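You operate a simulated robot arm through the tools that you are given. There is no shell and no other tool. Be economical: measure what you need, move in short steps, check, and stop when the job is done.

You are at the controls of a simulated robot arm. One attempt, no reset.

## Task
Take the purple sample box from the upper shelf of the tall rack and leave it on top of the clear case on the top of the island.

Only the result counts: the job must be done as asked and must still hold three seconds after the hand-in. Knocking over, shifting, dropping, spilling or breaking anything else fails it.

## Robot
A 7-joint arm with a two-finger parallel gripper on a trunk, on a base that drives. Base frame: it is fixed to the floor where the robot stands at the start and does not move with it; the origin is under the middle of the robot, x ahead of it, y to its left, z up. Lengths are in m, angles in degrees, forces in N, time in s.
With the tool pointing down near the work surface it reaches from about 0.22 to 0.74 m from the robot's upright axis, wherever it stands. Its first joint turns from -166.0 to 166.0 degrees. Places, roughly: clear case [-1.25, -3.25, 1]. Payload 1.57 kg.
The tool frame sits at the grasp point between the pads (the TCP): z along the fingers, y along the line on which they close. The tips reach 0.03 m beyond it. Largest opening 0.11 m; finger width 0.024, thickness 0.012; the body of the gripper, 0.048 by 0.112 m, starts 0.078 m behind the TCP.
Orientation is that of the tool frame in the base frame, as [roll, pitch, yaw] about the fixed x, y, z axes, in that order (R = Rz(yaw) Ry(pitch) Rx(roll)). With the fingers straight down and closing along the base's y, the tool's x points along the base's -x, its y along +y and its z along -z.

## Interface
- The arm moves only by the tool play_rows. Its argument "increments" is a list of rows, each a list of 7 numbers: the shift along the tool's x, y, z in cm, then the turn, a rotation vector about the tool's x, y, z in degrees, then the closure in counts, from 0 (fully open) to 255 (shut). In form: [[x, y, z, ax, ay, az, grip], ...]. A call has 1 to 10 rows; each row shifts and turns the commanded pose from where the row before left it, along the tool's axes as they then stand. A row lasts 0.2 s, in which the tool goes at most 0.05 m and 8.6 degrees; a call with a longer step from one row to the next is refused whole, and so is a gripper value outside its range. Where a pose cannot be reached the arm comes as near as it can. A force on the tool above 40 N (or 10 N above the force at the start of the call, whichever is more), or a blocked arm, ends the call early, and 0.2 s more pass. The fingers move at their own pace (about 0.045 m/s each) and stop on an object; they squeeze with about 23 N. The grip force told is the motor's: it shows also when the fingers shut on nothing. Time passes only in rows, and 0.2 s behind the last, so rows that do not move let the fingers close. It gives the time, the measured TCP pose, the force on the tool (base axes), the opening and the grip force at its end, in the units of the frame above (readings bear some noise).
- Cameras (640 x 400 px; columns grow to the right, rows downward): "scene" is now at [0.0251, 0.1409, 1.6016]; the picture's right is [-0.17, -0.98, 0.00], its down [-0.62, 0.11, -0.78] and it looks along [0.77, -0.13, -0.62] (base axes); focal length 273 px, centre (320, 200). "wrist" rides on the gripper at [0.07, 0.016, -0.141] in the tool frame; the picture's right is [-0.23, 0.97, 0.00], its down [-0.86, -0.20, -0.48] and it looks along [-0.47, -0.11, 0.88] (tool axes); focal length 222 px, centre (320, 200). There is no depth. A picture from a camera that has moved, and an enlarged one, comes with that camera's place and axes in the base frame and with its lens.
- camera(camera): a new picture of that camera. The clock stands still meanwhile.
- raise_lower(by): slides the trunk up (or, below 0, down) by that many m; the arm and the scene camera ride with it, the base frame stays. It gives what a move gives, with no picture.
- steer(legs): drives the robot by 1 to 6 legs, each [ahead, turn to the left] in m and degrees, along the robot's own axes; the way and the turn of a leg run together, so that a leg with both is an arc; at most 1.5 m and 180 degrees a leg. The arm and the cameras ride along, it lands a little off, and it stops where it bumps. It gives what a move gives.
- aim_head(pan, tilt): turns the head with the scene camera to pan (to the left, within 155 degrees either way) and tilt (down, from -29 to 69), counted from straight ahead of the robot. It gives what a move gives.
- zoom(camera, box): a new picture of the part [left, top, right, bottom] of that camera's present view, enlarged. The clock stands still meanwhile.
- close_job(): hands the job in; it is judged then, once.

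Work in short steps. Places have to be worked out from the pictures, the camera data and where the tool is seen: move nearer, look again, correct. Check each grasp and each placing, and mend what went wrong. You have 120 turns and 98 pictures in all, those below and enlarged ones among them. Open the gripper and draw the arm clear of the work before you hand the job in, unless the task says otherwise; then end with one line.

The tools are called after ">>>" as a command line: name --pt "numbers of a row" for each row, then --argument value for the rest, lists and objects as JSON in quotes. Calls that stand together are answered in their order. play_rows: Moves the arm, as the interface text tells. Its arguments: {"type":"object","properties":{"increments":{"type":"array","items":{"type":"array","items":{"type":"number"}}}},"required":["increments"]} The other tools are called the same way: raise_lower (by) slides the trunk up or down; steer (legs) drives the base; aim_head (pan, tilt) turns the head that bears the scene camera; camera (camera) takes a picture; zoom (camera, box) takes an enlarged picture of a part of a camera's view; close_job () hands the job in.

At the start:

```text
time: 0.0
position: [0.3329, 0.0217, 0.9989]
tool_rot: [-180.0, -0.1, 179.9]
ft_force: [0.7, 0.4, 0.8]
finger_gap: 0.1098
grasp_force: 0.0
trunk travel left (down, up): [-0.525, 0.065]
robot x, y, heading: [0.0003, 0.0034, -0.2]
head pan, tilt: [-9.9, 38.6]
```

scene: 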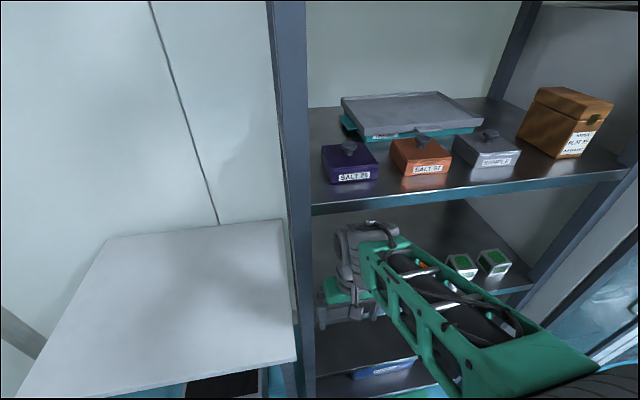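
wrist: 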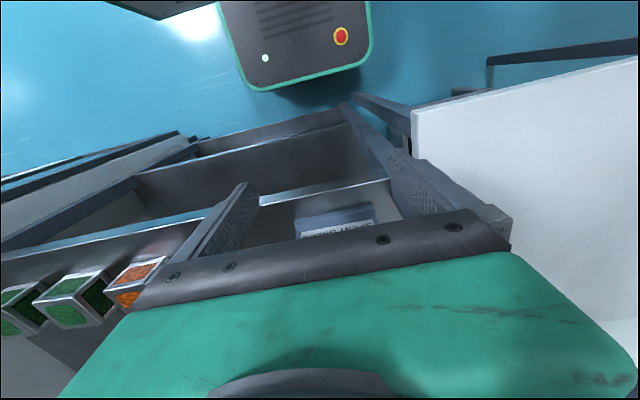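

The rack ahead has three lidded boxes on the upper shelf, and the purple one is at the left. I'll zoom in to see its details.

>>> zoom --camera "scene" --box '[290, 70, 490, 220]'

```text
2.67 times, centred on (390, 145) of scene
camera zoom: at [0.0251, 0.1409, 1.6016], right [-0.17, -0.98, 0.0], down [-0.62, 0.11, -0.78], along [0.77, -0.13, -0.62], focal length 728 px, centre (133, 347)
```

zoom: 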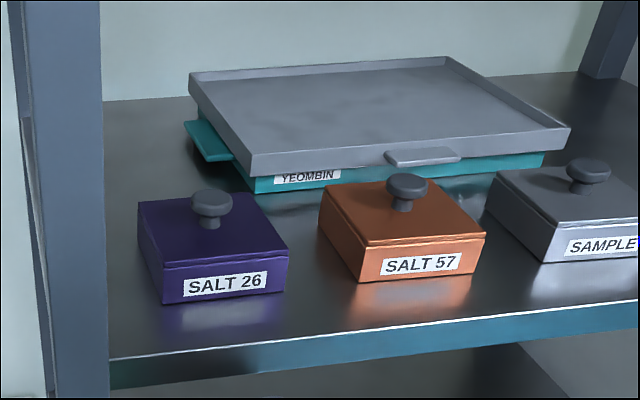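

The box has a knobbed lid and sits close to the left post. I'll look level to see what is above the shelf, and raise the trunk afterwards for parallax.

>>> aim_head --pan -10 --tilt 10

>>> camera --camera "scene"

>>> aim_head --pan -135 --tilt 25

>>> camera --camera "scene"

```text
time: 0.9
position: [0.3326, 0.0227, 1.0]
tool_rot: [180.0, 0.0, 179.9]
ft_force: [-0.1, 0.0, 0.3]
finger_gap: 0.11
grasp_force: 0.1
trunk travel left (down, up): [-0.525, 0.065]
robot x, y, heading: [-0.0013, 0.0027, -0.1]
head pan, tilt: [-10.0, 10.0]
```

```text
94 pictures are left
camera scene: at [0.032, 0.1395, 1.6472], right [-0.17, -0.98, 0.0], down [-0.17, 0.03, -0.98], along [0.97, -0.17, -0.17], focal length 273 px, centre (320, 200)
```

scene: 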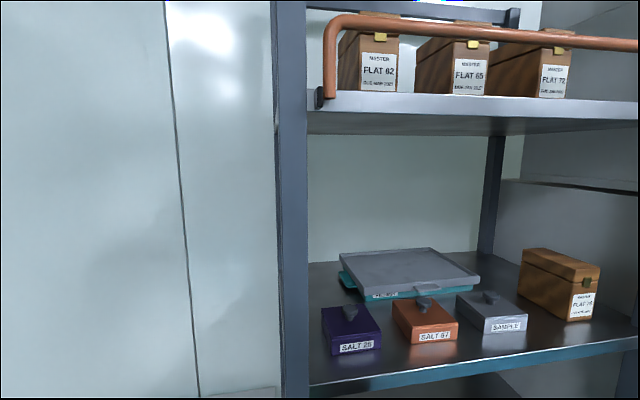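

```text
time: 3.0
position: [0.3329, 0.0226, 0.9998]
tool_rot: [180.0, 0.0, -180.0]
ft_force: [-0.5, -1.0, 0.3]
finger_gap: 0.1099
grasp_force: 0.1
trunk travel left (down, up): [-0.525, 0.065]
robot x, y, heading: [0.0016, 0.0, -0.1]
head pan, tilt: [-135.0, 25.0]
```

```text
93 pictures are left
camera scene: at [-0.1247, 0.0905, 1.6229], right [-0.71, 0.71, 0.0], down [0.3, 0.3, -0.91], along [-0.64, -0.64, -0.42], focal length 273 px, centre (320, 200)
```

scene: 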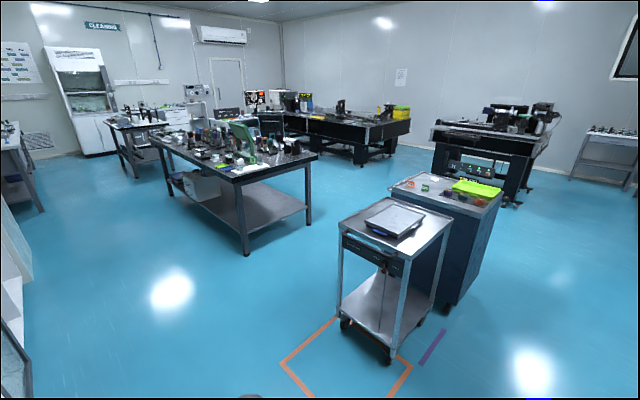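

Nothing else on this shelf is purple, and there is roughly half a metre of room above it. I'll measure the box by parallax, zooming in before and after raising the trunk.

>>> aim_head --pan -5 --tilt 32

>>> zoom --camera "scene" --box '[250, 120, 410, 220]'

>>> raise_lower --by -0.2

>>> camera --camera "scene"

```text
time: 5.1
position: [0.3334, 0.0211, 0.9998]
tool_rot: [-180.0, -0.1, 179.9]
ft_force: [0.1, -0.4, 0.2]
finger_gap: 0.1101
grasp_force: 0.1
trunk travel left (down, up): [-0.525, 0.065]
robot x, y, heading: [0.0045, -0.0003, 0.2]
head pan, tilt: [-5.0, 32.0]
```

```text
4.00 times, centred on (330, 170) of scene
camera zoom: at [0.0297, 0.1478, 1.6118], right [-0.09, -1.0, 0.0], down [-0.53, 0.05, -0.85], along [0.84, -0.07, -0.53], focal length 1092 px, centre (280, 320)
```

zoom: 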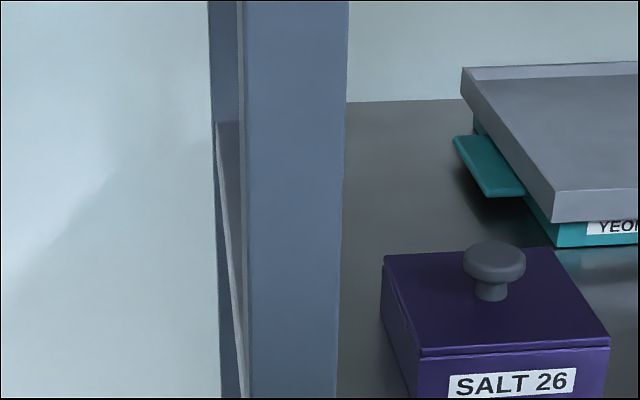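

```text
time: 7.3
position: [0.3333, 0.0214, 0.7999]
tool_rot: [-179.9, 0.0, 179.9]
ft_force: [0.5, -0.2, 0.4]
finger_gap: 0.11
grasp_force: 0.1
trunk travel left (down, up): [-0.325, 0.265]
robot x, y, heading: [0.0008, 0.0025, -0.1]
head pan, tilt: [-5.0, 32.0]
```

```text
91 pictures are left
camera scene: at [0.0297, 0.1478, 1.4118], right [-0.09, -1.0, 0.0], down [-0.53, 0.05, -0.85], along [0.84, -0.07, -0.53], focal length 273 px, centre (320, 200)
```

scene: 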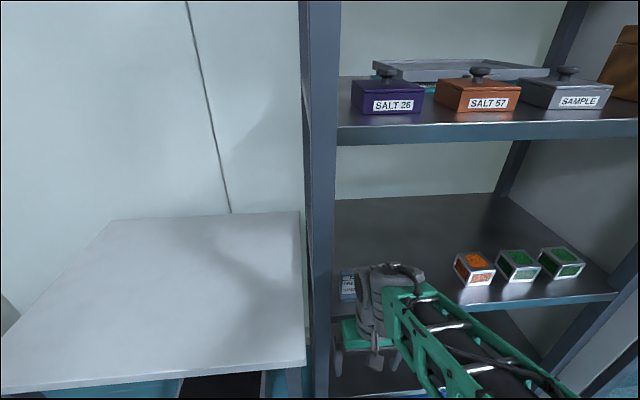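

>>> zoom --camera "scene" --box '[320, 40, 480, 140]'

```text
4.00 times, centred on (400, 90) of scene
camera zoom: at [0.0297, 0.1478, 1.4118], right [-0.09, -1.0, 0.0], down [-0.53, 0.05, -0.85], along [0.84, -0.07, -0.53], focal length 1092 px, centre (0, 640)
```

zoom: 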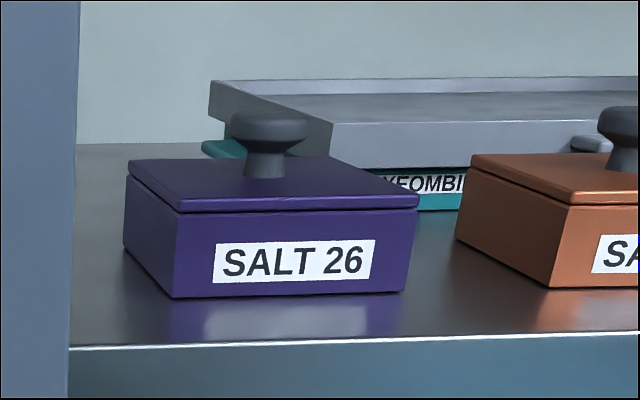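

Parallax puts the box lid at about x 0.436–0.520, y −0.039–0.050, z 1.338. The shelf top is at about z 1.302 and its front edge at x 0.389. I'll zoom in on the lid seam to choose where to grip.

>>> zoom --camera "scene" --box '[344, 58, 434, 122]'

```text
6.25 times, centred on (389, 90) of scene
camera zoom: at [0.0297, 0.1478, 1.4118], right [-0.09, -1.0, 0.0], down [-0.53, 0.05, -0.85], along [0.84, -0.07, -0.53], focal length 1707 px, centre (-111, 888)
```

zoom: 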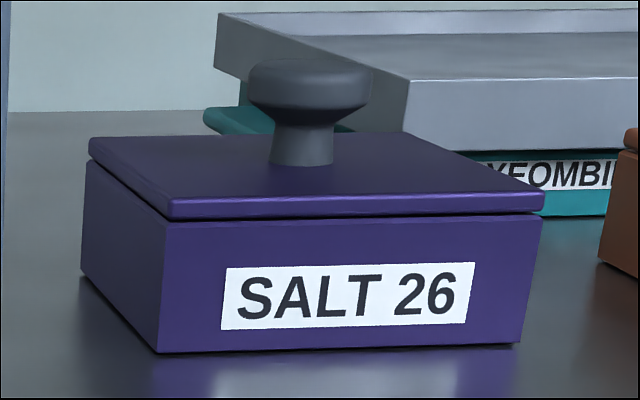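

The body is slightly wider than the lid, so squeezing the sides grips the body. The plan is to back off, tip the tool to about 35° below horizontal, and come in from the front with the fingers closing along y. First I'll back up.

>>> steer --legs '[[-0.25, 0]]'

>>> play_rows --pt "-4 0 0 0 0 0 0" --pt "-4 0 0 0 0 0 0" --pt "0 0 0 0 -7.9 0 0" --pt "0 0 0 0 -7.9 0 0" --pt "0 0 0 0 -7.9 0 0" --pt "0 0 0 0 -7.9 0 0" --pt "0 0 0 0 -7.9 0 0" --pt "0 0 0 0 -7.9 0 0" --pt "0 0 0 0 -7.6 0 0"

```text
time: 9.1
position: [0.0852, 0.0229, 0.8]
tool_rot: [-179.9, 0.1, -179.9]
ft_force: [-0.5, -0.1, 0.1]
finger_gap: 0.11
grasp_force: 0.1
trunk travel left (down, up): [-0.325, 0.265]
robot x, y, heading: [-0.2465, 0.0033, 0.2]
head pan, tilt: [-5.0, 32.0]
```

```text
time: 11.2
position: [0.1295, -0.0031, 0.7094]
tool_rot: [-175.8, 39.9, -180.0]
ft_force: [-0.1, -0.9, 0.8]
finger_gap: 0.1098
grasp_force: 0.1
trunk travel left (down, up): [-0.325, 0.265]
robot x, y, heading: [-0.2507, 0.0048, -0.2]
head pan, tilt: [-5.0, 32.0]
stopped in row 9: the arm was blocked; the commanded pose is now the measured one
```

The arm blocked at 40°, probably because it is folded too close. I'll raise the trunk, then move the arm up before tipping further.

>>> raise_lower --by 0.26

>>> play_rows --pt "-3.1 0 -3.7 0 0 0 0" --pt "-3.1 0 -3.7 0 0 0 0" --pt "-3.1 0 -3.7 0 0 0 0" --pt "-3.1 0 -3.7 0 0 0 0" --pt "-3.1 0 -3.7 0 0 0 0" --pt "-3.1 0 -3.7 0 0 0 0"

>>> camera --camera "scene"

```text
time: 13.8
position: [0.128, -0.0056, 0.9749]
tool_rot: [-176.3, 41.5, 179.2]
ft_force: [-0.1, -0.5, -0.7]
finger_gap: 0.11
grasp_force: 0.0
trunk travel left (down, up): [-0.585, 0.005]
robot x, y, heading: [-0.2517, 0.0003, -0.1]
head pan, tilt: [-5.0, 32.0]
```

```text
time: 14.3
position: [0.0763, -0.0215, 0.9508]
tool_rot: [-172.8, 26.0, 179.3]
ft_force: [-0.8, -0.1, -0.1]
finger_gap: 0.1101
grasp_force: 0.0
trunk travel left (down, up): [-0.585, 0.005]
robot x, y, heading: [-0.248, 0.0007, 0.1]
head pan, tilt: [-5.0, 32.0]
stopped in row 2: the arm was blocked; the commanded pose is now the measured one
```

```text
88 pictures are left
camera scene: at [-0.2191, 0.1479, 1.6689], right [-0.09, -1.0, 0.0], down [-0.53, 0.05, -0.85], along [0.84, -0.07, -0.53], focal length 273 px, centre (320, 200)
```

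scene: 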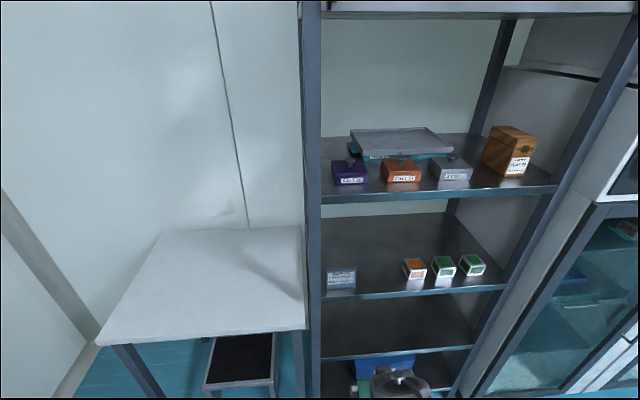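

The arm is fighting a wrist limit. I'll return the tool to vertical, then extend forward and up before trying again.

>>> play_rows --pt "0 0 0 -7.2 0 0 0" --pt "-2 0 0 0 8 0 0" --pt "-2 0 0 0 8 0 0" --pt "-2 0 0 0 8 0 0" --pt "-4 0 0 0 2 0 0" --pt "-4 0 0 0 0 0 0" --pt "-4 0 0 0 0 0 0"

>>> play_rows --pt "0 0 -4.5 0 0 0 0" --pt "0 0 -4.5 0 0 0 0" --pt "0 0 -4.5 0 0 0 0" --pt "0 0 -4.5 0 0 0 0" --pt "0 0 -4.5 0 0 0 0" --pt "0 0 -4.5 0 0 0 0"

```text
time: 14.8
position: [0.067, 0.0552, 0.9476]
tool_rot: [180.0, 23.8, -164.3]
ft_force: [0.1, -0.2, -0.1]
finger_gap: 0.1103
grasp_force: 0.0
trunk travel left (down, up): [-0.585, 0.005]
robot x, y, heading: [-0.2499, 0.0006, -0.2]
head pan, tilt: [-5.0, 32.0]
stopped in row 2: the arm was blocked; the commanded pose is now the measured one
```

```text
time: 15.1
position: [-0.0122, 0.0456, 0.9074]
tool_rot: [177.3, 6.2, -164.5]
ft_force: [26.6, 5.0, 16.2]
finger_gap: 0.1102
grasp_force: 0.2
trunk travel left (down, up): [-0.585, 0.005]
robot x, y, heading: [-0.2521, -0.0002, 0.2]
head pan, tilt: [-5.0, 32.0]
stopped in row 1: the force on the tool passed its limit (the readings are from after the stop); the commanded pose is now the measured one
```

The tool force rose to about 30 N, so the gripper may be touching the robot's own trunk. I'll look down at it.

>>> aim_head --pan -15 --tilt 65

>>> camera --camera "scene"

>>> camera --camera "wrist"

```text
time: 16.1
position: [-0.014, 0.0461, 0.9115]
tool_rot: [177.2, 6.1, -164.6]
ft_force: [61.7, 16.6, 11.9]
finger_gap: 0.1101
grasp_force: 0.1
trunk travel left (down, up): [-0.585, 0.005]
robot x, y, heading: [-0.2478, 0.0008, 0.1]
head pan, tilt: [-15.0, 65.0]
```

```text
87 pictures are left
camera scene: at [-0.2504, 0.1397, 1.628], right [-0.26, -0.97, 0.0], down [-0.88, 0.23, -0.42], along [0.41, -0.11, -0.91], focal length 273 px, centre (320, 200)
```

scene: 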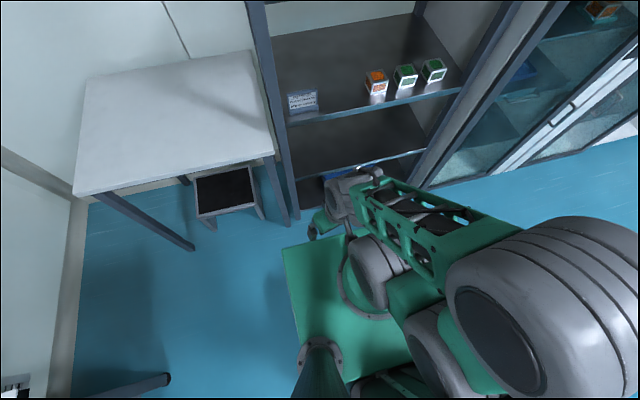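

```text
86 pictures are left
camera wrist: at [-0.097, 0.0331, 1.0433], right [-0.04, 1.0, 0.07], down [0.83, 0.0, 0.56], along [0.55, 0.08, -0.83], focal length 222 px, centre (320, 200)
```

wrist: 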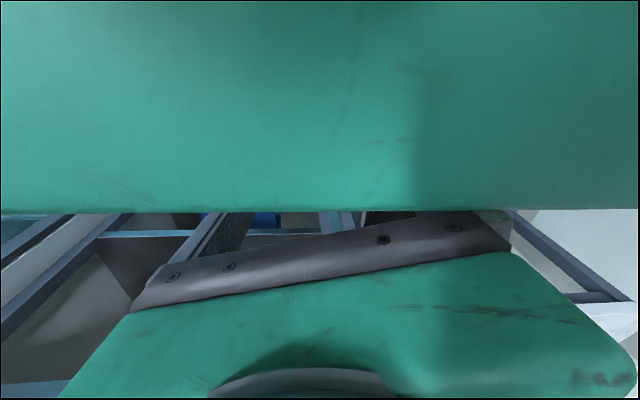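

The gripper is against the robot's own arm platform. I'll move straight ahead, away from it, with small steps at first.

>>> play_rows --pt "-1.9 -0.5 0 0 0 0 0" --pt "-3.8 -1.06 0 0 0 0 0" --pt "-3.8 -1.06 0 0 0 0 0" --pt "-3.8 -1.06 0 0 0 0 0" --pt "-3.8 -1.06 0 0 0 0 0"

```text
time: 17.3
position: [0.1639, 0.0459, 0.9277]
tool_rot: [177.4, 6.2, -164.3]
ft_force: [0.7, 0.2, -0.5]
finger_gap: 0.11
grasp_force: 0.0
trunk travel left (down, up): [-0.585, 0.005]
robot x, y, heading: [-0.2502, 0.0009, 0.2]
head pan, tilt: [-15.0, 65.0]
```

It is free now. I'll straighten the orientation and climb while staying well forward.

>>> play_rows --pt "0 0 0 2.6 0 0 0" --pt "0 0 0 0 6.2 0 0" --pt "0 0 0 0 0 8 0" --pt "0 0 0 0 0 7.7 0" --pt "0 0 -4 0 0 0 0" --pt "0 0 -4 0 0 0 0" --pt "0 0 -4 0 0 0 0" --pt "0 0 -4 0 0 0 0"

>>> camera --camera "scene"

```text
time: 19.1
position: [0.1611, 0.048, 1.0865]
tool_rot: [179.8, 0.1, -180.0]
ft_force: [0.0, 0.1, -0.8]
finger_gap: 0.11
grasp_force: 0.1
trunk travel left (down, up): [-0.585, 0.005]
robot x, y, heading: [-0.2489, 0.0023, 0.1]
head pan, tilt: [-15.0, 65.0]
```

```text
85 pictures are left
camera scene: at [-0.2508, 0.1397, 1.6272], right [-0.26, -0.97, 0.0], down [-0.88, 0.23, -0.42], along [0.41, -0.11, -0.91], focal length 273 px, centre (320, 200)
```

scene: 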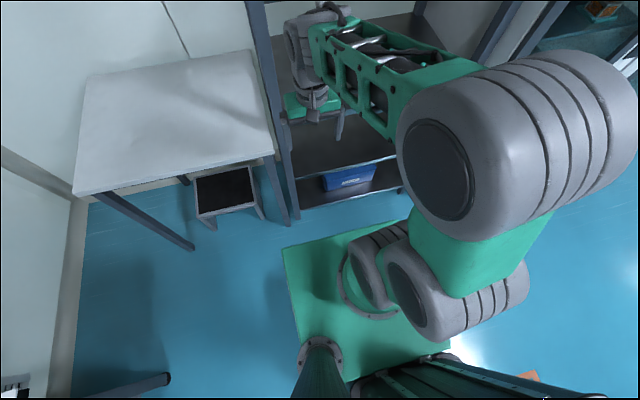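

The arm is well clear. I'll continue up to about z 1.33 and then try tilting in place.

>>> play_rows --pt "0 0 -4 0 0 0 0" --pt "0 0 -4 0 0 0 0" --pt "0 0 -4 0 0 0 0" --pt "0 0 -4 0 0 0 0" --pt "0 0 -4 0 0 0 0" --pt "0 0 -4 0 0 0 0"

>>> play_rows --pt "0 0 0 0 -8 0 0" --pt "0 0 0 0 -8 0 0" --pt "0 0 0 0 -8 0 0" --pt "0 0 0 0 -8 0 0" --pt "0 0 0 0 -8 0 0"

>>> camera --camera "scene"

```text
time: 20.5
position: [0.1609, 0.0471, 1.3272]
tool_rot: [179.9, -0.1, 180.0]
ft_force: [-0.5, -0.2, -0.2]
finger_gap: 0.1098
grasp_force: 0.1
trunk travel left (down, up): [-0.585, 0.005]
robot x, y, heading: [-0.2488, -0.0001, 0.5]
head pan, tilt: [-15.0, 65.0]
```

```text
time: 21.6
position: [0.189, 0.0595, 1.2417]
tool_rot: [178.8, 13.9, -178.2]
ft_force: [-1.1, 0.8, 0.7]
finger_gap: 0.1101
grasp_force: 0.1
out of reach, approached as far as the arm can: row 1, 2, 5
trunk travel left (down, up): [-0.585, 0.005]
robot x, y, heading: [-0.2503, 0.002, -0.0]
head pan, tilt: [-15.0, 65.0]
stopped in row 5: the arm was blocked; the commanded pose is now the measured one
```

```text
84 pictures are left
camera scene: at [-0.2548, 0.1396, 1.621], right [-0.26, -0.97, 0.0], down [-0.87, 0.23, -0.42], along [0.41, -0.11, -0.91], focal length 273 px, centre (320, 200)
```

scene: 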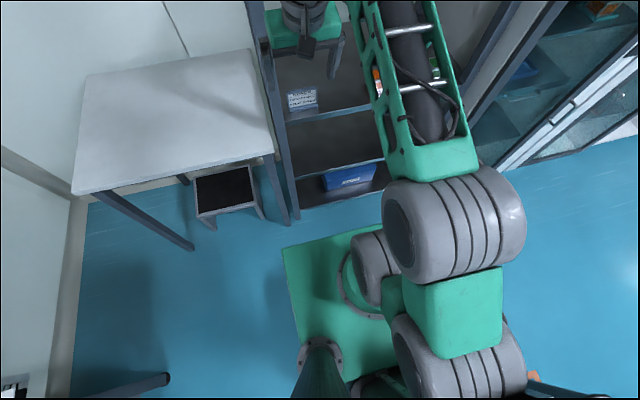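

The likely cause is folding: tipping forward pushes the wrist back towards the robot's axis. I'll back off another 0.25 m, extend the arm, then tilt while reaching out.

>>> steer --legs '[[-0.25, 0]]'

>>> play_rows --pt "0 0 0 0 7 0 0" --pt "0 0 0 0 7 0 0" --pt "-4 0 0 0 0 0 0" --pt "-4 0 0 0 0 0 0" --pt "-4 0 0 0 0 0 0" --pt "-4 0 0 0 0 0 0" --pt "-4 0 0 0 0 0 0"

>>> play_rows --pt "0 0 0 0 -8 0 0" --pt "0 0 0 0 -8 0 0" --pt "0 0 0 0 -8 0 0" --pt "0 0 0 0 -8 0 0" --pt "0 0 0 0 -8 0 0"

```text
time: 23.4
position: [-0.0616, 0.0625, 1.2408]
tool_rot: [178.8, 13.0, -178.0]
ft_force: [-0.4, 1.3, 0.1]
finger_gap: 0.11
grasp_force: 0.1
trunk travel left (down, up): [-0.585, 0.005]
robot x, y, heading: [-0.5043, 0.0018, 0.3]
head pan, tilt: [-15.0, 65.0]
```

```text
time: 25.0
position: [0.1371, 0.0688, 1.2351]
tool_rot: [178.8, -1.0, -177.8]
ft_force: [0.5, -0.8, 0.8]
finger_gap: 0.1098
grasp_force: 0.1
out of reach, approached as far as the arm can: row 5, 6
trunk travel left (down, up): [-0.585, 0.005]
robot x, y, heading: [-0.4989, 0.0, 0.3]
head pan, tilt: [-15.0, 65.0]
```

```text
time: 26.2
position: [0.2107, 0.0876, 1.3319]
tool_rot: [178.6, 37.1, -178.6]
ft_force: [-0.7, 0.6, -0.7]
finger_gap: 0.1096
grasp_force: 0.0
out of reach, approached as far as the arm can: row 3, 4, 5
trunk travel left (down, up): [-0.585, 0.005]
robot x, y, heading: [-0.5018, 0.0019, 0.1]
head pan, tilt: [-15.0, 65.0]
```

Extended like this, it tilts. I'll draw in a little and tilt further to about 55°.

>>> play_rows --pt "1.6 0 -1.2 0 -4 0 0" --pt "1.6 0 -1.2 0 -4 0 0" --pt "1.6 0 -1.2 0 -5 0 0" --pt "0 0 0 0 -5 0 0"

>>> camera --camera "scene"

```text
time: 27.2
position: [0.1997, 0.1019, 1.4028]
tool_rot: [178.8, 48.2, -179.1]
ft_force: [-1.2, 0.7, 0.8]
finger_gap: 0.1103
grasp_force: 0.0
out of reach, approached as far as the arm can: row 1, 2, 3, 4
trunk travel left (down, up): [-0.585, 0.005]
robot x, y, heading: [-0.5055, 0.0006, 0.4]
head pan, tilt: [-15.0, 65.0]
```

```text
83 pictures are left
camera scene: at [-0.504, 0.1393, 1.6272], right [-0.26, -0.97, 0.0], down [-0.88, 0.23, -0.42], along [0.41, -0.11, -0.91], focal length 273 px, centre (320, 200)
```

scene: 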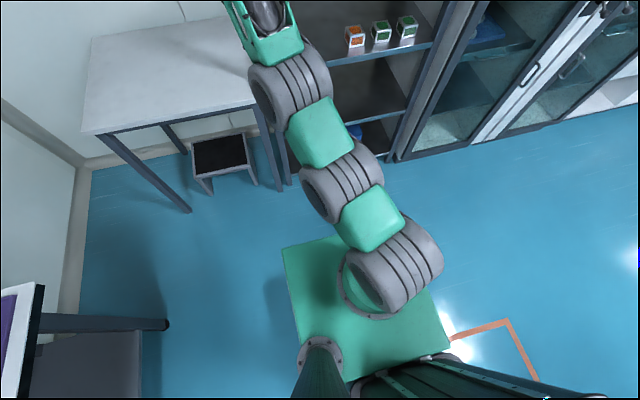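

I'll tip the head up to see the arm's configuration.

>>> aim_head --pan 0 --tilt 25

>>> camera --camera "scene"

>>> camera --camera "wrist"

```text
time: 28.3
position: [0.1998, 0.1024, 1.4032]
tool_rot: [178.7, 48.2, -179.1]
ft_force: [0.0, 0.1, 0.1]
finger_gap: 0.11
grasp_force: 0.1
trunk travel left (down, up): [-0.585, 0.005]
robot x, y, heading: [-0.4966, 0.0017, 0.4]
head pan, tilt: [0.0, 25.0]
```

```text
82 pictures are left
camera scene: at [-0.4702, 0.1549, 1.6828], right [0.0, -1.0, 0.0], down [-0.42, 0.0, -0.91], along [0.91, 0.0, -0.42], focal length 273 px, centre (320, 200)
```

scene: 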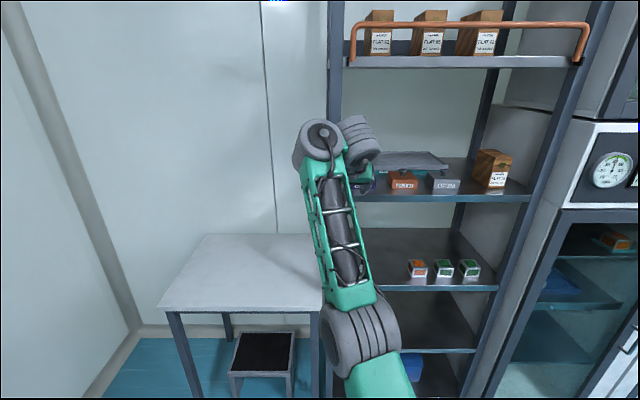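

```text
81 pictures are left
camera wrist: at [0.0489, 0.1133, 1.4437], right [0.12, 0.98, 0.18], down [0.22, -0.21, 0.95], along [0.97, -0.07, -0.24], focal length 222 px, centre (320, 200)
```

wrist: 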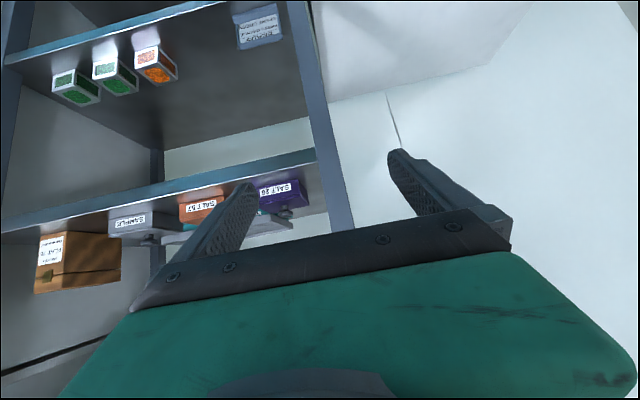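

The limit eases as the forearm rises. So I'll keep this arm shape (about 42° below horizontal), shift right to y≈0.005, lower with the trunk, and enter by driving.

>>> play_rows --pt "0 -3.2 0 0 0 0 0" --pt "0 -3.2 0 0 0 0 0" --pt "0 -3.2 0 0 0 0 0" --pt "0 0 0 0 0 0 0"

```text
time: 29.3
position: [0.1979, 0.0092, 1.4136]
tool_rot: [179.0, 47.6, -179.0]
ft_force: [-0.5, -0.3, -1.1]
finger_gap: 0.11
grasp_force: 0.0
out of reach, approached as far as the arm can: row 2, 3
trunk travel left (down, up): [-0.585, 0.005]
robot x, y, heading: [-0.5007, 0.0054, 0.3]
head pan, tilt: [0.0, 25.0]
```

Arm shape is good. I'll drive 0.15 m closer and look through the wrist camera.

>>> steer --legs '[[0.15, 0]]'

>>> camera --camera "wrist"

>>> camera --camera "scene"

```text
time: 30.7
position: [0.3499, 0.0109, 1.4128]
tool_rot: [179.0, 47.4, -179.1]
ft_force: [0.5, 0.0, -0.6]
finger_gap: 0.1102
grasp_force: 0.2
trunk travel left (down, up): [-0.585, 0.005]
robot x, y, heading: [-0.3505, 0.0019, 0.2]
head pan, tilt: [0.0, 25.0]
```

```text
80 pictures are left
camera wrist: at [0.1976, 0.0222, 1.4549], right [0.12, 0.98, 0.18], down [0.23, -0.2, 0.95], along [0.96, -0.08, -0.25], focal length 222 px, centre (320, 200)
```

wrist: 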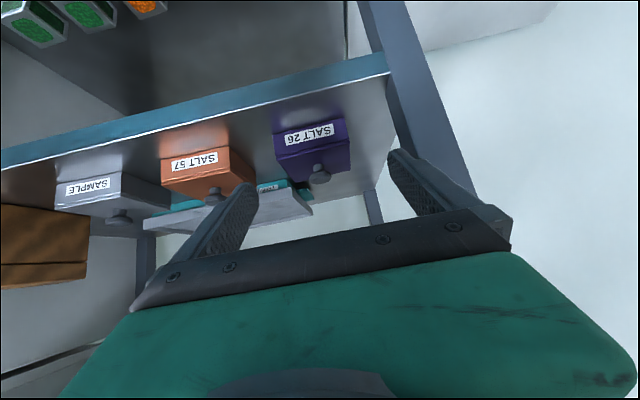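

```text
79 pictures are left
camera scene: at [-0.3191, 0.1555, 1.6828], right [0.0, -1.0, 0.0], down [-0.42, 0.0, -0.91], along [0.91, 0.0, -0.42], focal length 273 px, centre (320, 200)
```

scene: 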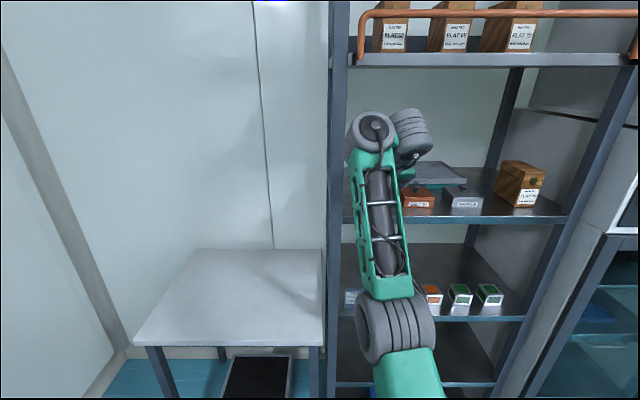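

The wrist view agrees: box centre y ≈ 0.005, front face x ≈ 0.43. I'll correct y slightly and drive in 0.12 m above the box.

>>> play_rows --pt "0 -0.5 0 0 0 0 0" --pt "0 0 0 0 0 0 0"

>>> steer --legs '[[0.12, 0]]'

>>> camera --camera "wrist"

```text
time: 31.3
position: [0.348, 0.0059, 1.4124]
tool_rot: [179.0, 47.5, -179.0]
ft_force: [-0.1, -1.1, -0.3]
finger_gap: 0.1101
grasp_force: 0.1
trunk travel left (down, up): [-0.585, 0.005]
robot x, y, heading: [-0.3484, 0.0008, -0.0]
head pan, tilt: [0.0, 25.0]
```

```text
time: 32.5
position: [0.47, 0.0068, 1.4112]
tool_rot: [179.0, 47.5, -179.0]
ft_force: [-0.1, 1.1, -0.5]
finger_gap: 0.11
grasp_force: 0.0
trunk travel left (down, up): [-0.585, 0.005]
robot x, y, heading: [-0.2316, 0.0013, -0.2]
head pan, tilt: [0.0, 25.0]
```

```text
78 pictures are left
camera wrist: at [0.3187, 0.0177, 1.4546], right [0.13, 0.98, 0.18], down [0.23, -0.2, 0.95], along [0.96, -0.08, -0.25], focal length 222 px, centre (320, 200)
```

wrist: 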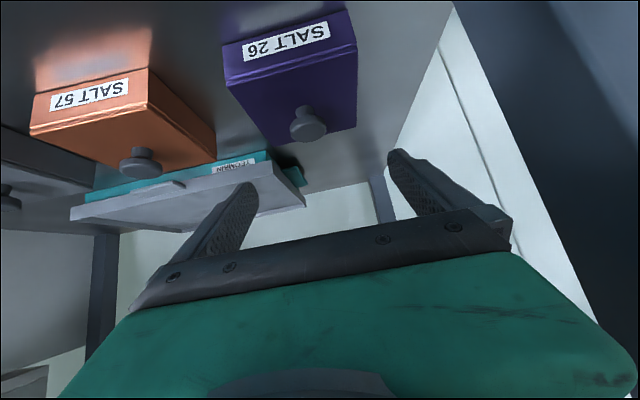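

Box centre is about (0.472, 0.006) and the TCP is at (0.470, 0.007), with margin on both sides. I'll lower with the trunk in two steps.

>>> raise_lower --by -0.05

>>> camera --camera "wrist"

```text
time: 33.4
position: [0.468, 0.0064, 1.3624]
tool_rot: [179.0, 47.4, -179.0]
ft_force: [-1.3, -0.6, 0.3]
finger_gap: 0.1099
grasp_force: 0.0
trunk travel left (down, up): [-0.535, 0.055]
robot x, y, heading: [-0.2303, 0.001, 0.3]
head pan, tilt: [0.0, 25.0]
```

```text
77 pictures are left
camera wrist: at [0.3173, 0.0176, 1.4052], right [0.12, 0.98, 0.18], down [0.23, -0.2, 0.95], along [0.96, -0.08, -0.25], focal length 222 px, centre (320, 200)
```

wrist: 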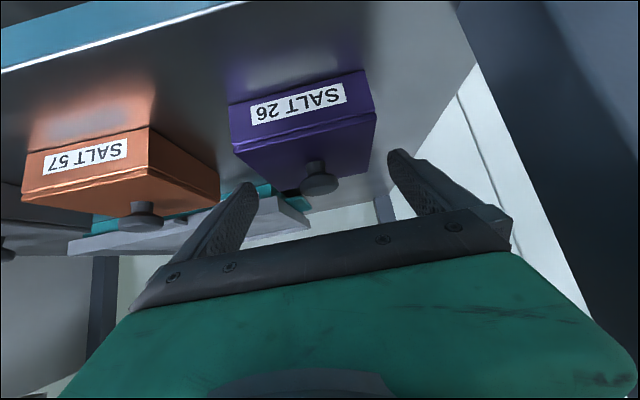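

The fingers bracket the box. I'll lower the last 2.4 cm.

>>> raise_lower --by -0.024

>>> camera --camera "wrist"

```text
time: 34.1
position: [0.4683, 0.0045, 1.3379]
tool_rot: [179.0, 47.5, -179.0]
ft_force: [0.4, -0.4, 0.4]
finger_gap: 0.1098
grasp_force: 0.0
trunk travel left (down, up): [-0.511, 0.079]
robot x, y, heading: [-0.2333, 0.0014, 0.2]
head pan, tilt: [0.0, 25.0]
```

```text
76 pictures are left
camera wrist: at [0.3174, 0.0176, 1.3811], right [0.12, 0.98, 0.18], down [0.23, -0.2, 0.95], along [0.96, -0.08, -0.25], focal length 222 px, centre (320, 200)
```

wrist: 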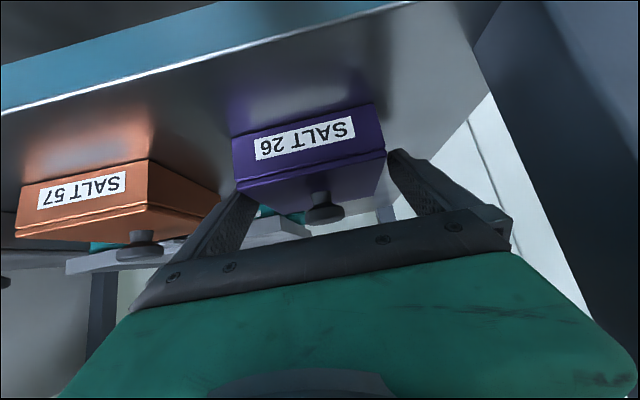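

The tips should be about 5 mm above the shelf and beside the body. I'll go 3 mm lower, then close.

>>> raise_lower --by -0.003

>>> play_rows --pt "0 0 0 0 0 0 60" --pt "0 0 0 0 0 0 255" --pt "0 0 0 0 0 0 255" --pt "0 0 0 0 0 0 255" --pt "0 0 0 0 0 0 255"

>>> camera --camera "wrist"

```text
time: 34.6
position: [0.4685, 0.0066, 1.3349]
tool_rot: [179.0, 47.4, -179.1]
ft_force: [-0.6, -0.1, 0.4]
finger_gap: 0.11
grasp_force: 0.0
trunk travel left (down, up): [-0.508, 0.082]
robot x, y, heading: [-0.2336, 0.0041, 0.2]
head pan, tilt: [0.0, 25.0]
```

```text
time: 35.8
position: [0.469, 0.0058, 1.3356]
tool_rot: [179.0, 47.4, -179.1]
ft_force: [-0.1, -1.3, 1.2]
finger_gap: 0.0899
grasp_force: 23.0
trunk travel left (down, up): [-0.508, 0.082]
robot x, y, heading: [-0.2313, 0.0003, 0.3]
head pan, tilt: [0.0, 25.0]
```

```text
75 pictures are left
camera wrist: at [0.3174, 0.0174, 1.3782], right [0.12, 0.98, 0.18], down [0.23, -0.2, 0.95], along [0.96, -0.08, -0.25], focal length 222 px, centre (320, 200)
```

wrist: 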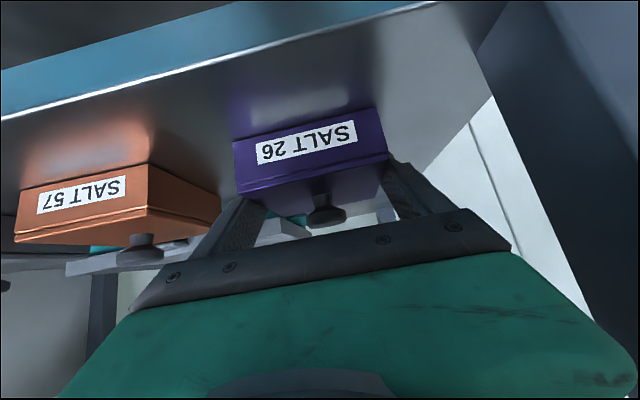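

Gripped at 0.090 m, 23 N. I'll lift 5 cm with the trunk and check the box comes whole.

>>> raise_lower --by 0.05

>>> camera --camera "wrist"

```text
time: 36.8
position: [0.4685, 0.0064, 1.3839]
tool_rot: [179.0, 47.4, -179.0]
ft_force: [0.2, 0.1, -0.2]
finger_gap: 0.0245
grasp_force: 22.8
trunk travel left (down, up): [-0.558, 0.032]
robot x, y, heading: [-0.2302, 0.0018, 0.1]
head pan, tilt: [0.0, 25.0]
```

```text
74 pictures are left
camera wrist: at [0.3178, 0.0178, 1.4279], right [0.12, 0.98, 0.18], down [0.23, -0.2, 0.95], along [0.96, -0.08, -0.25], focal length 222 px, centre (320, 200)
```

wrist: 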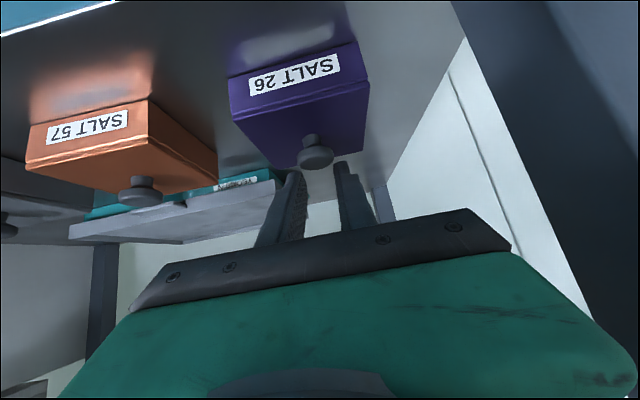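

The body slipped out of the grip. The gap is 0.0245, so the fingers are either still closing or catching the knob. I'll hold still and check the state.

>>> play_rows --pt "0 0 0 0 0 0 255"

>>> zoom --camera "wrist" --box '[200, 30, 440, 240]'

```text
time: 37.2
position: [0.4693, 0.0053, 1.3858]
tool_rot: [179.0, 47.4, -178.9]
ft_force: [0.3, -0.5, 0.6]
finger_gap: 0.0244
grasp_force: 23.1
trunk travel left (down, up): [-0.558, 0.032]
robot x, y, heading: [-0.2335, 0.0014, 0.4]
head pan, tilt: [0.0, 25.0]
```

```text
1.90 times, centred on (320, 135) of wrist
camera zoom: at [0.3176, 0.0177, 1.428], right [0.12, 0.98, 0.18], down [0.23, -0.2, 0.95], along [0.96, -0.08, -0.25], focal length 423 px, centre (320, 324)
```

zoom: 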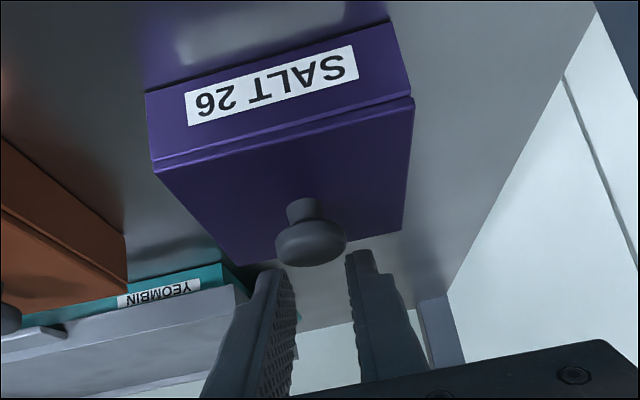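

The box sits undisturbed on the shelf and the fingertips closed on the rear of the knob. I'll reopen, go back down on the body, and lift only a few millimetres to see whether it is slipping by friction.

>>> play_rows --pt "0 0 0 0 0 0 100" --pt "0 0 0 0 0 0 0" --pt "0 0 0 0 0 0 0" --pt "0 0 0 0 0 0 0" --pt "0 0 0 0 0 0 0"

>>> zoom --camera "wrist" --box '[200, 30, 440, 240]'

```text
time: 38.4
position: [0.4688, 0.0066, 1.3854]
tool_rot: [179.0, 47.3, -179.0]
ft_force: [-0.3, 0.4, 0.5]
finger_gap: 0.1098
grasp_force: 0.0
trunk travel left (down, up): [-0.558, 0.032]
robot x, y, heading: [-0.2285, 0.0013, 0.3]
head pan, tilt: [0.0, 25.0]
```

```text
1.90 times, centred on (320, 135) of wrist
camera zoom: at [0.3175, 0.0177, 1.4281], right [0.12, 0.98, 0.18], down [0.23, -0.2, 0.95], along [0.96, -0.08, -0.25], focal length 423 px, centre (320, 324)
```

zoom: 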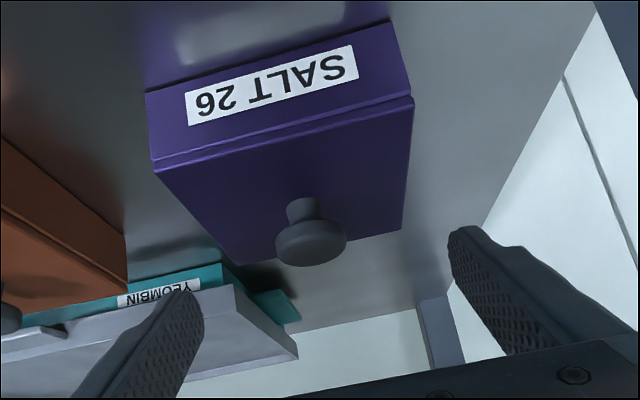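

Now back down on the body, a longer squeeze, then a 6 mm test lift.

>>> raise_lower --by -0.052

>>> play_rows --pt "0 0 0 0 0 0 60" --pt "0 0 0 0 0 0 255" --pt "0 0 0 0 0 0 255" --pt "0 0 0 0 0 0 255" --pt "0 0 0 0 0 0 255" --pt "0 0 0 0 0 0 255" --pt "0 0 0 0 0 0 255"

>>> zoom --camera "wrist" --box '[200, 60, 440, 240]'

>>> raise_lower --by 0.006

>>> zoom --camera "wrist" --box '[200, 60, 440, 240]'

```text
time: 39.3
position: [0.469, 0.0066, 1.3319]
tool_rot: [179.0, 47.4, -179.1]
ft_force: [-0.3, 0.5, 0.3]
finger_gap: 0.1099
grasp_force: 0.1
trunk travel left (down, up): [-0.506, 0.084]
robot x, y, heading: [-0.2338, 0.0043, 0.2]
head pan, tilt: [0.0, 25.0]
```

```text
time: 40.9
position: [0.4692, 0.0072, 1.3334]
tool_rot: [179.0, 47.3, -179.0]
ft_force: [0.2, 1.5, 1.8]
finger_gap: 0.0902
grasp_force: 23.0
trunk travel left (down, up): [-0.506, 0.084]
robot x, y, heading: [-0.2294, 0.0013, -0.0]
head pan, tilt: [0.0, 25.0]
```

```text
2.22 times, centred on (320, 150) of wrist
camera zoom: at [0.3174, 0.0179, 1.3762], right [0.12, 0.98, 0.18], down [0.23, -0.2, 0.95], along [0.96, -0.08, -0.25], focal length 494 px, centre (320, 311)
```

zoom: 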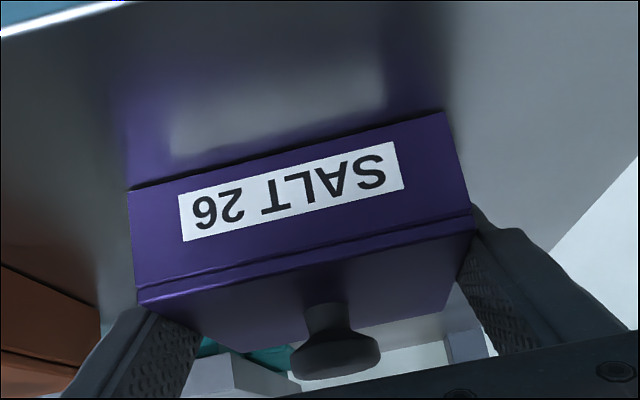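

```text
time: 41.4
position: [0.469, 0.0058, 1.3393]
tool_rot: [179.0, 47.3, -179.0]
ft_force: [1.3, 0.0, -3.7]
finger_gap: 0.0899
grasp_force: 23.5
trunk travel left (down, up): [-0.512, 0.078]
robot x, y, heading: [-0.2363, 0.0047, -0.1]
head pan, tilt: [0.0, 25.0]
```

```text
2.22 times, centred on (320, 150) of wrist
camera zoom: at [0.3182, 0.0176, 1.3815], right [0.13, 0.98, 0.18], down [0.23, -0.2, 0.95], along [0.96, -0.08, -0.25], focal length 494 px, centre (320, 311)
```

zoom: 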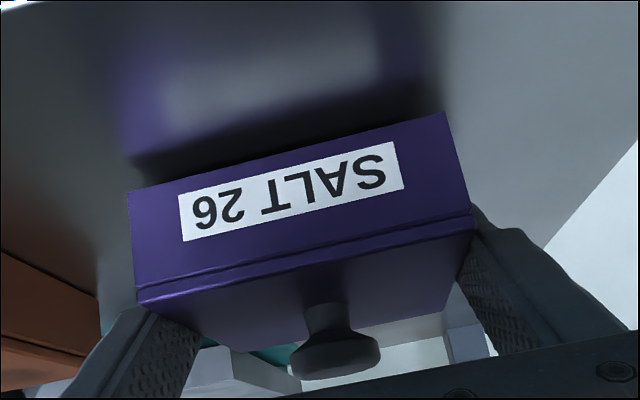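

It lifts whole, weighing roughly 4–5 N. I'll hold for a second to see whether it creeps.

>>> play_rows --pt "0 0 0 0 0 0 255" --pt "0 0 0 0 0 0 255" --pt "0 0 0 0 0 0 255" --pt "0 0 0 0 0 0 255" --pt "0 0 0 0 0 0 255"

>>> zoom --camera "wrist" --box '[200, 60, 440, 240]'

```text
time: 42.6
position: [0.4696, 0.0051, 1.3392]
tool_rot: [179.0, 47.4, -179.0]
ft_force: [0.3, 1.0, -4.7]
finger_gap: 0.0901
grasp_force: 23.5
trunk travel left (down, up): [-0.512, 0.078]
robot x, y, heading: [-0.2347, 0.0019, -0.2]
head pan, tilt: [0.0, 25.0]
```

```text
2.22 times, centred on (320, 150) of wrist
camera zoom: at [0.3179, 0.0177, 1.3819], right [0.12, 0.98, 0.18], down [0.23, -0.2, 0.95], along [0.96, -0.08, -0.25], focal length 494 px, centre (320, 311)
```

zoom: 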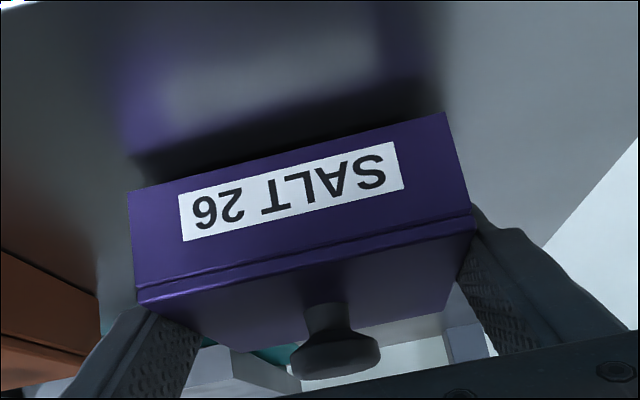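

No creep at all. I'll keep raising in small steps over the shelf, testing the hold.

>>> raise_lower --by 0.01

>>> raise_lower --by 0.01

>>> zoom --camera "wrist" --box '[200, 60, 440, 240]'

```text
time: 43.2
position: [0.4699, 0.0063, 1.3495]
tool_rot: [179.0, 47.4, -179.0]
ft_force: [1.1, 0.2, -4.9]
finger_gap: 0.09
grasp_force: 23.2
trunk travel left (down, up): [-0.522, 0.068]
robot x, y, heading: [-0.2268, 0.0013, -0.0]
head pan, tilt: [0.0, 25.0]
```

```text
time: 43.8
position: [0.4695, 0.0055, 1.3589]
tool_rot: [178.9, 47.3, -179.0]
ft_force: [1.1, -0.2, -3.6]
finger_gap: 0.0898
grasp_force: 22.9
trunk travel left (down, up): [-0.532, 0.058]
robot x, y, heading: [-0.2356, 0.0002, 0.1]
head pan, tilt: [0.0, 25.0]
```

```text
2.22 times, centred on (320, 150) of wrist
camera zoom: at [0.318, 0.0177, 1.4018], right [0.12, 0.98, 0.18], down [0.23, -0.2, 0.95], along [0.96, -0.08, -0.25], focal length 494 px, centre (320, 311)
```

zoom: 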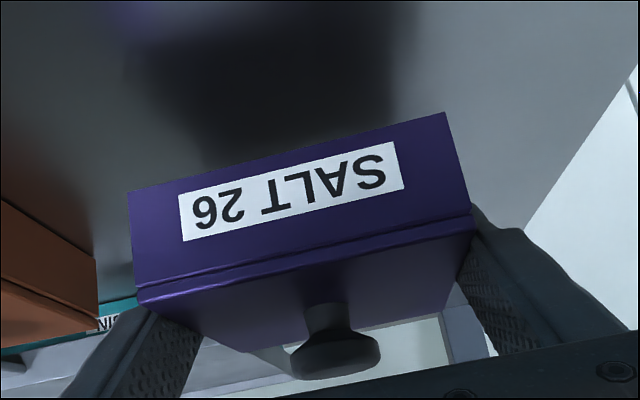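

The hold is solid. Next is an inertial test: reverse 3 cm while still over the shelf.

>>> steer --legs '[[-0.03, 0]]'

>>> raise_lower --by 0.02

>>> zoom --camera "wrist" --box '[200, 60, 440, 240]'

```text
time: 44.6
position: [0.438, 0.0058, 1.3598]
tool_rot: [179.0, 47.5, -179.0]
ft_force: [-0.8, 0.8, -3.6]
finger_gap: 0.0901
grasp_force: 23.5
trunk travel left (down, up): [-0.532, 0.058]
robot x, y, heading: [-0.2649, 0.0005, 0.1]
head pan, tilt: [0.0, 25.0]
```

```text
time: 45.3
position: [0.4382, 0.0058, 1.3793]
tool_rot: [179.0, 47.5, -179.0]
ft_force: [-0.2, 0.4, -4.1]
finger_gap: 0.0902
grasp_force: 22.4
trunk travel left (down, up): [-0.552, 0.038]
robot x, y, heading: [-0.2583, 0.0032, -0.0]
head pan, tilt: [0.0, 25.0]
```

```text
2.22 times, centred on (320, 150) of wrist
camera zoom: at [0.2877, 0.0176, 1.4222], right [0.12, 0.98, 0.18], down [0.23, -0.2, 0.95], along [0.96, -0.08, -0.25], focal length 494 px, centre (320, 311)
```

zoom: 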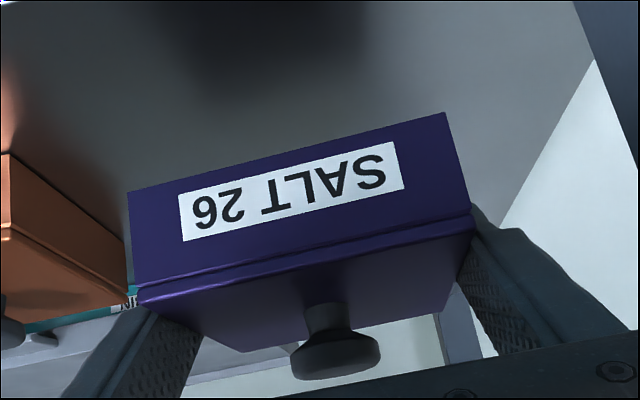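

Solid through the drive as well. I'll back straight out 0.35 m, then look to the right before turning.

>>> steer --legs '[[-0.35, 0]]'

>>> aim_head --pan -60 --tilt 35

>>> camera --camera "scene"

>>> aim_head --pan -120 --tilt 30

>>> camera --camera "scene"

>>> camera --camera "wrist"

```text
time: 47.6
position: [0.0859, 0.0036, 1.3806]
tool_rot: [179.0, 47.5, -179.1]
ft_force: [0.4, 0.6, -2.6]
finger_gap: 0.0898
grasp_force: 23.0
trunk travel left (down, up): [-0.552, 0.038]
robot x, y, heading: [-0.6148, 0.0025, 0.0]
head pan, tilt: [0.0, 25.0]
```

```text
time: 48.9
position: [0.0874, 0.0027, 1.3793]
tool_rot: [179.0, 47.5, -179.1]
ft_force: [0.6, -0.8, -4.6]
finger_gap: 0.0901
grasp_force: 22.7
trunk travel left (down, up): [-0.552, 0.038]
robot x, y, heading: [-0.612, -0.0024, -0.1]
head pan, tilt: [-60.0, 35.0]
```

```text
66 pictures are left
camera scene: at [-0.6286, 0.0784, 1.6341], right [-0.86, -0.5, 0.0], down [-0.29, 0.5, -0.82], along [0.41, -0.71, -0.57], focal length 273 px, centre (320, 200)
```

scene: 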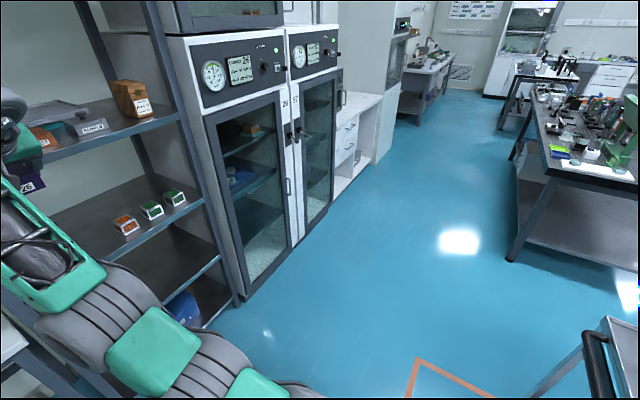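

```text
time: 50.2
position: [0.0876, 0.0043, 1.379]
tool_rot: [179.0, 47.4, -179.0]
ft_force: [0.8, -0.9, -4.2]
finger_gap: 0.0899
grasp_force: 23.3
trunk travel left (down, up): [-0.552, 0.038]
robot x, y, heading: [-0.6139, 0.0033, 0.0]
head pan, tilt: [-120.0, 30.0]
```

```text
65 pictures are left
camera scene: at [-0.7178, 0.076, 1.6419], right [-0.87, 0.5, 0.0], down [0.25, 0.43, -0.87], along [-0.43, -0.75, -0.5], focal length 273 px, centre (320, 200)
```

scene: 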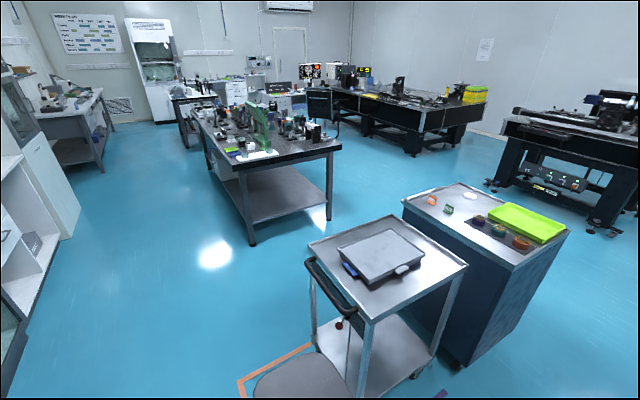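

```text
64 pictures are left
camera wrist: at [-0.0638, 0.0155, 1.4224], right [0.13, 0.98, 0.18], down [0.23, -0.2, 0.95], along [0.96, -0.08, -0.25], focal length 222 px, centre (320, 200)
```

wrist: 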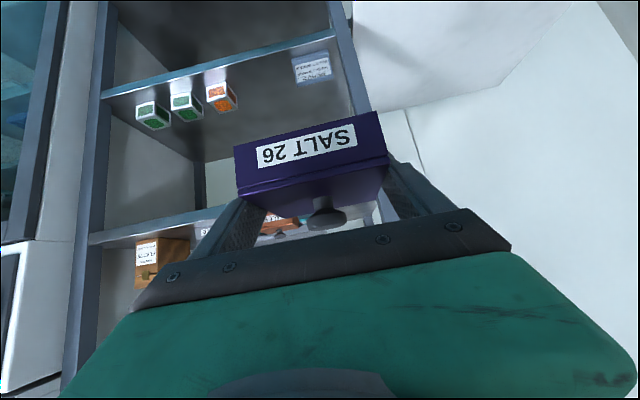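

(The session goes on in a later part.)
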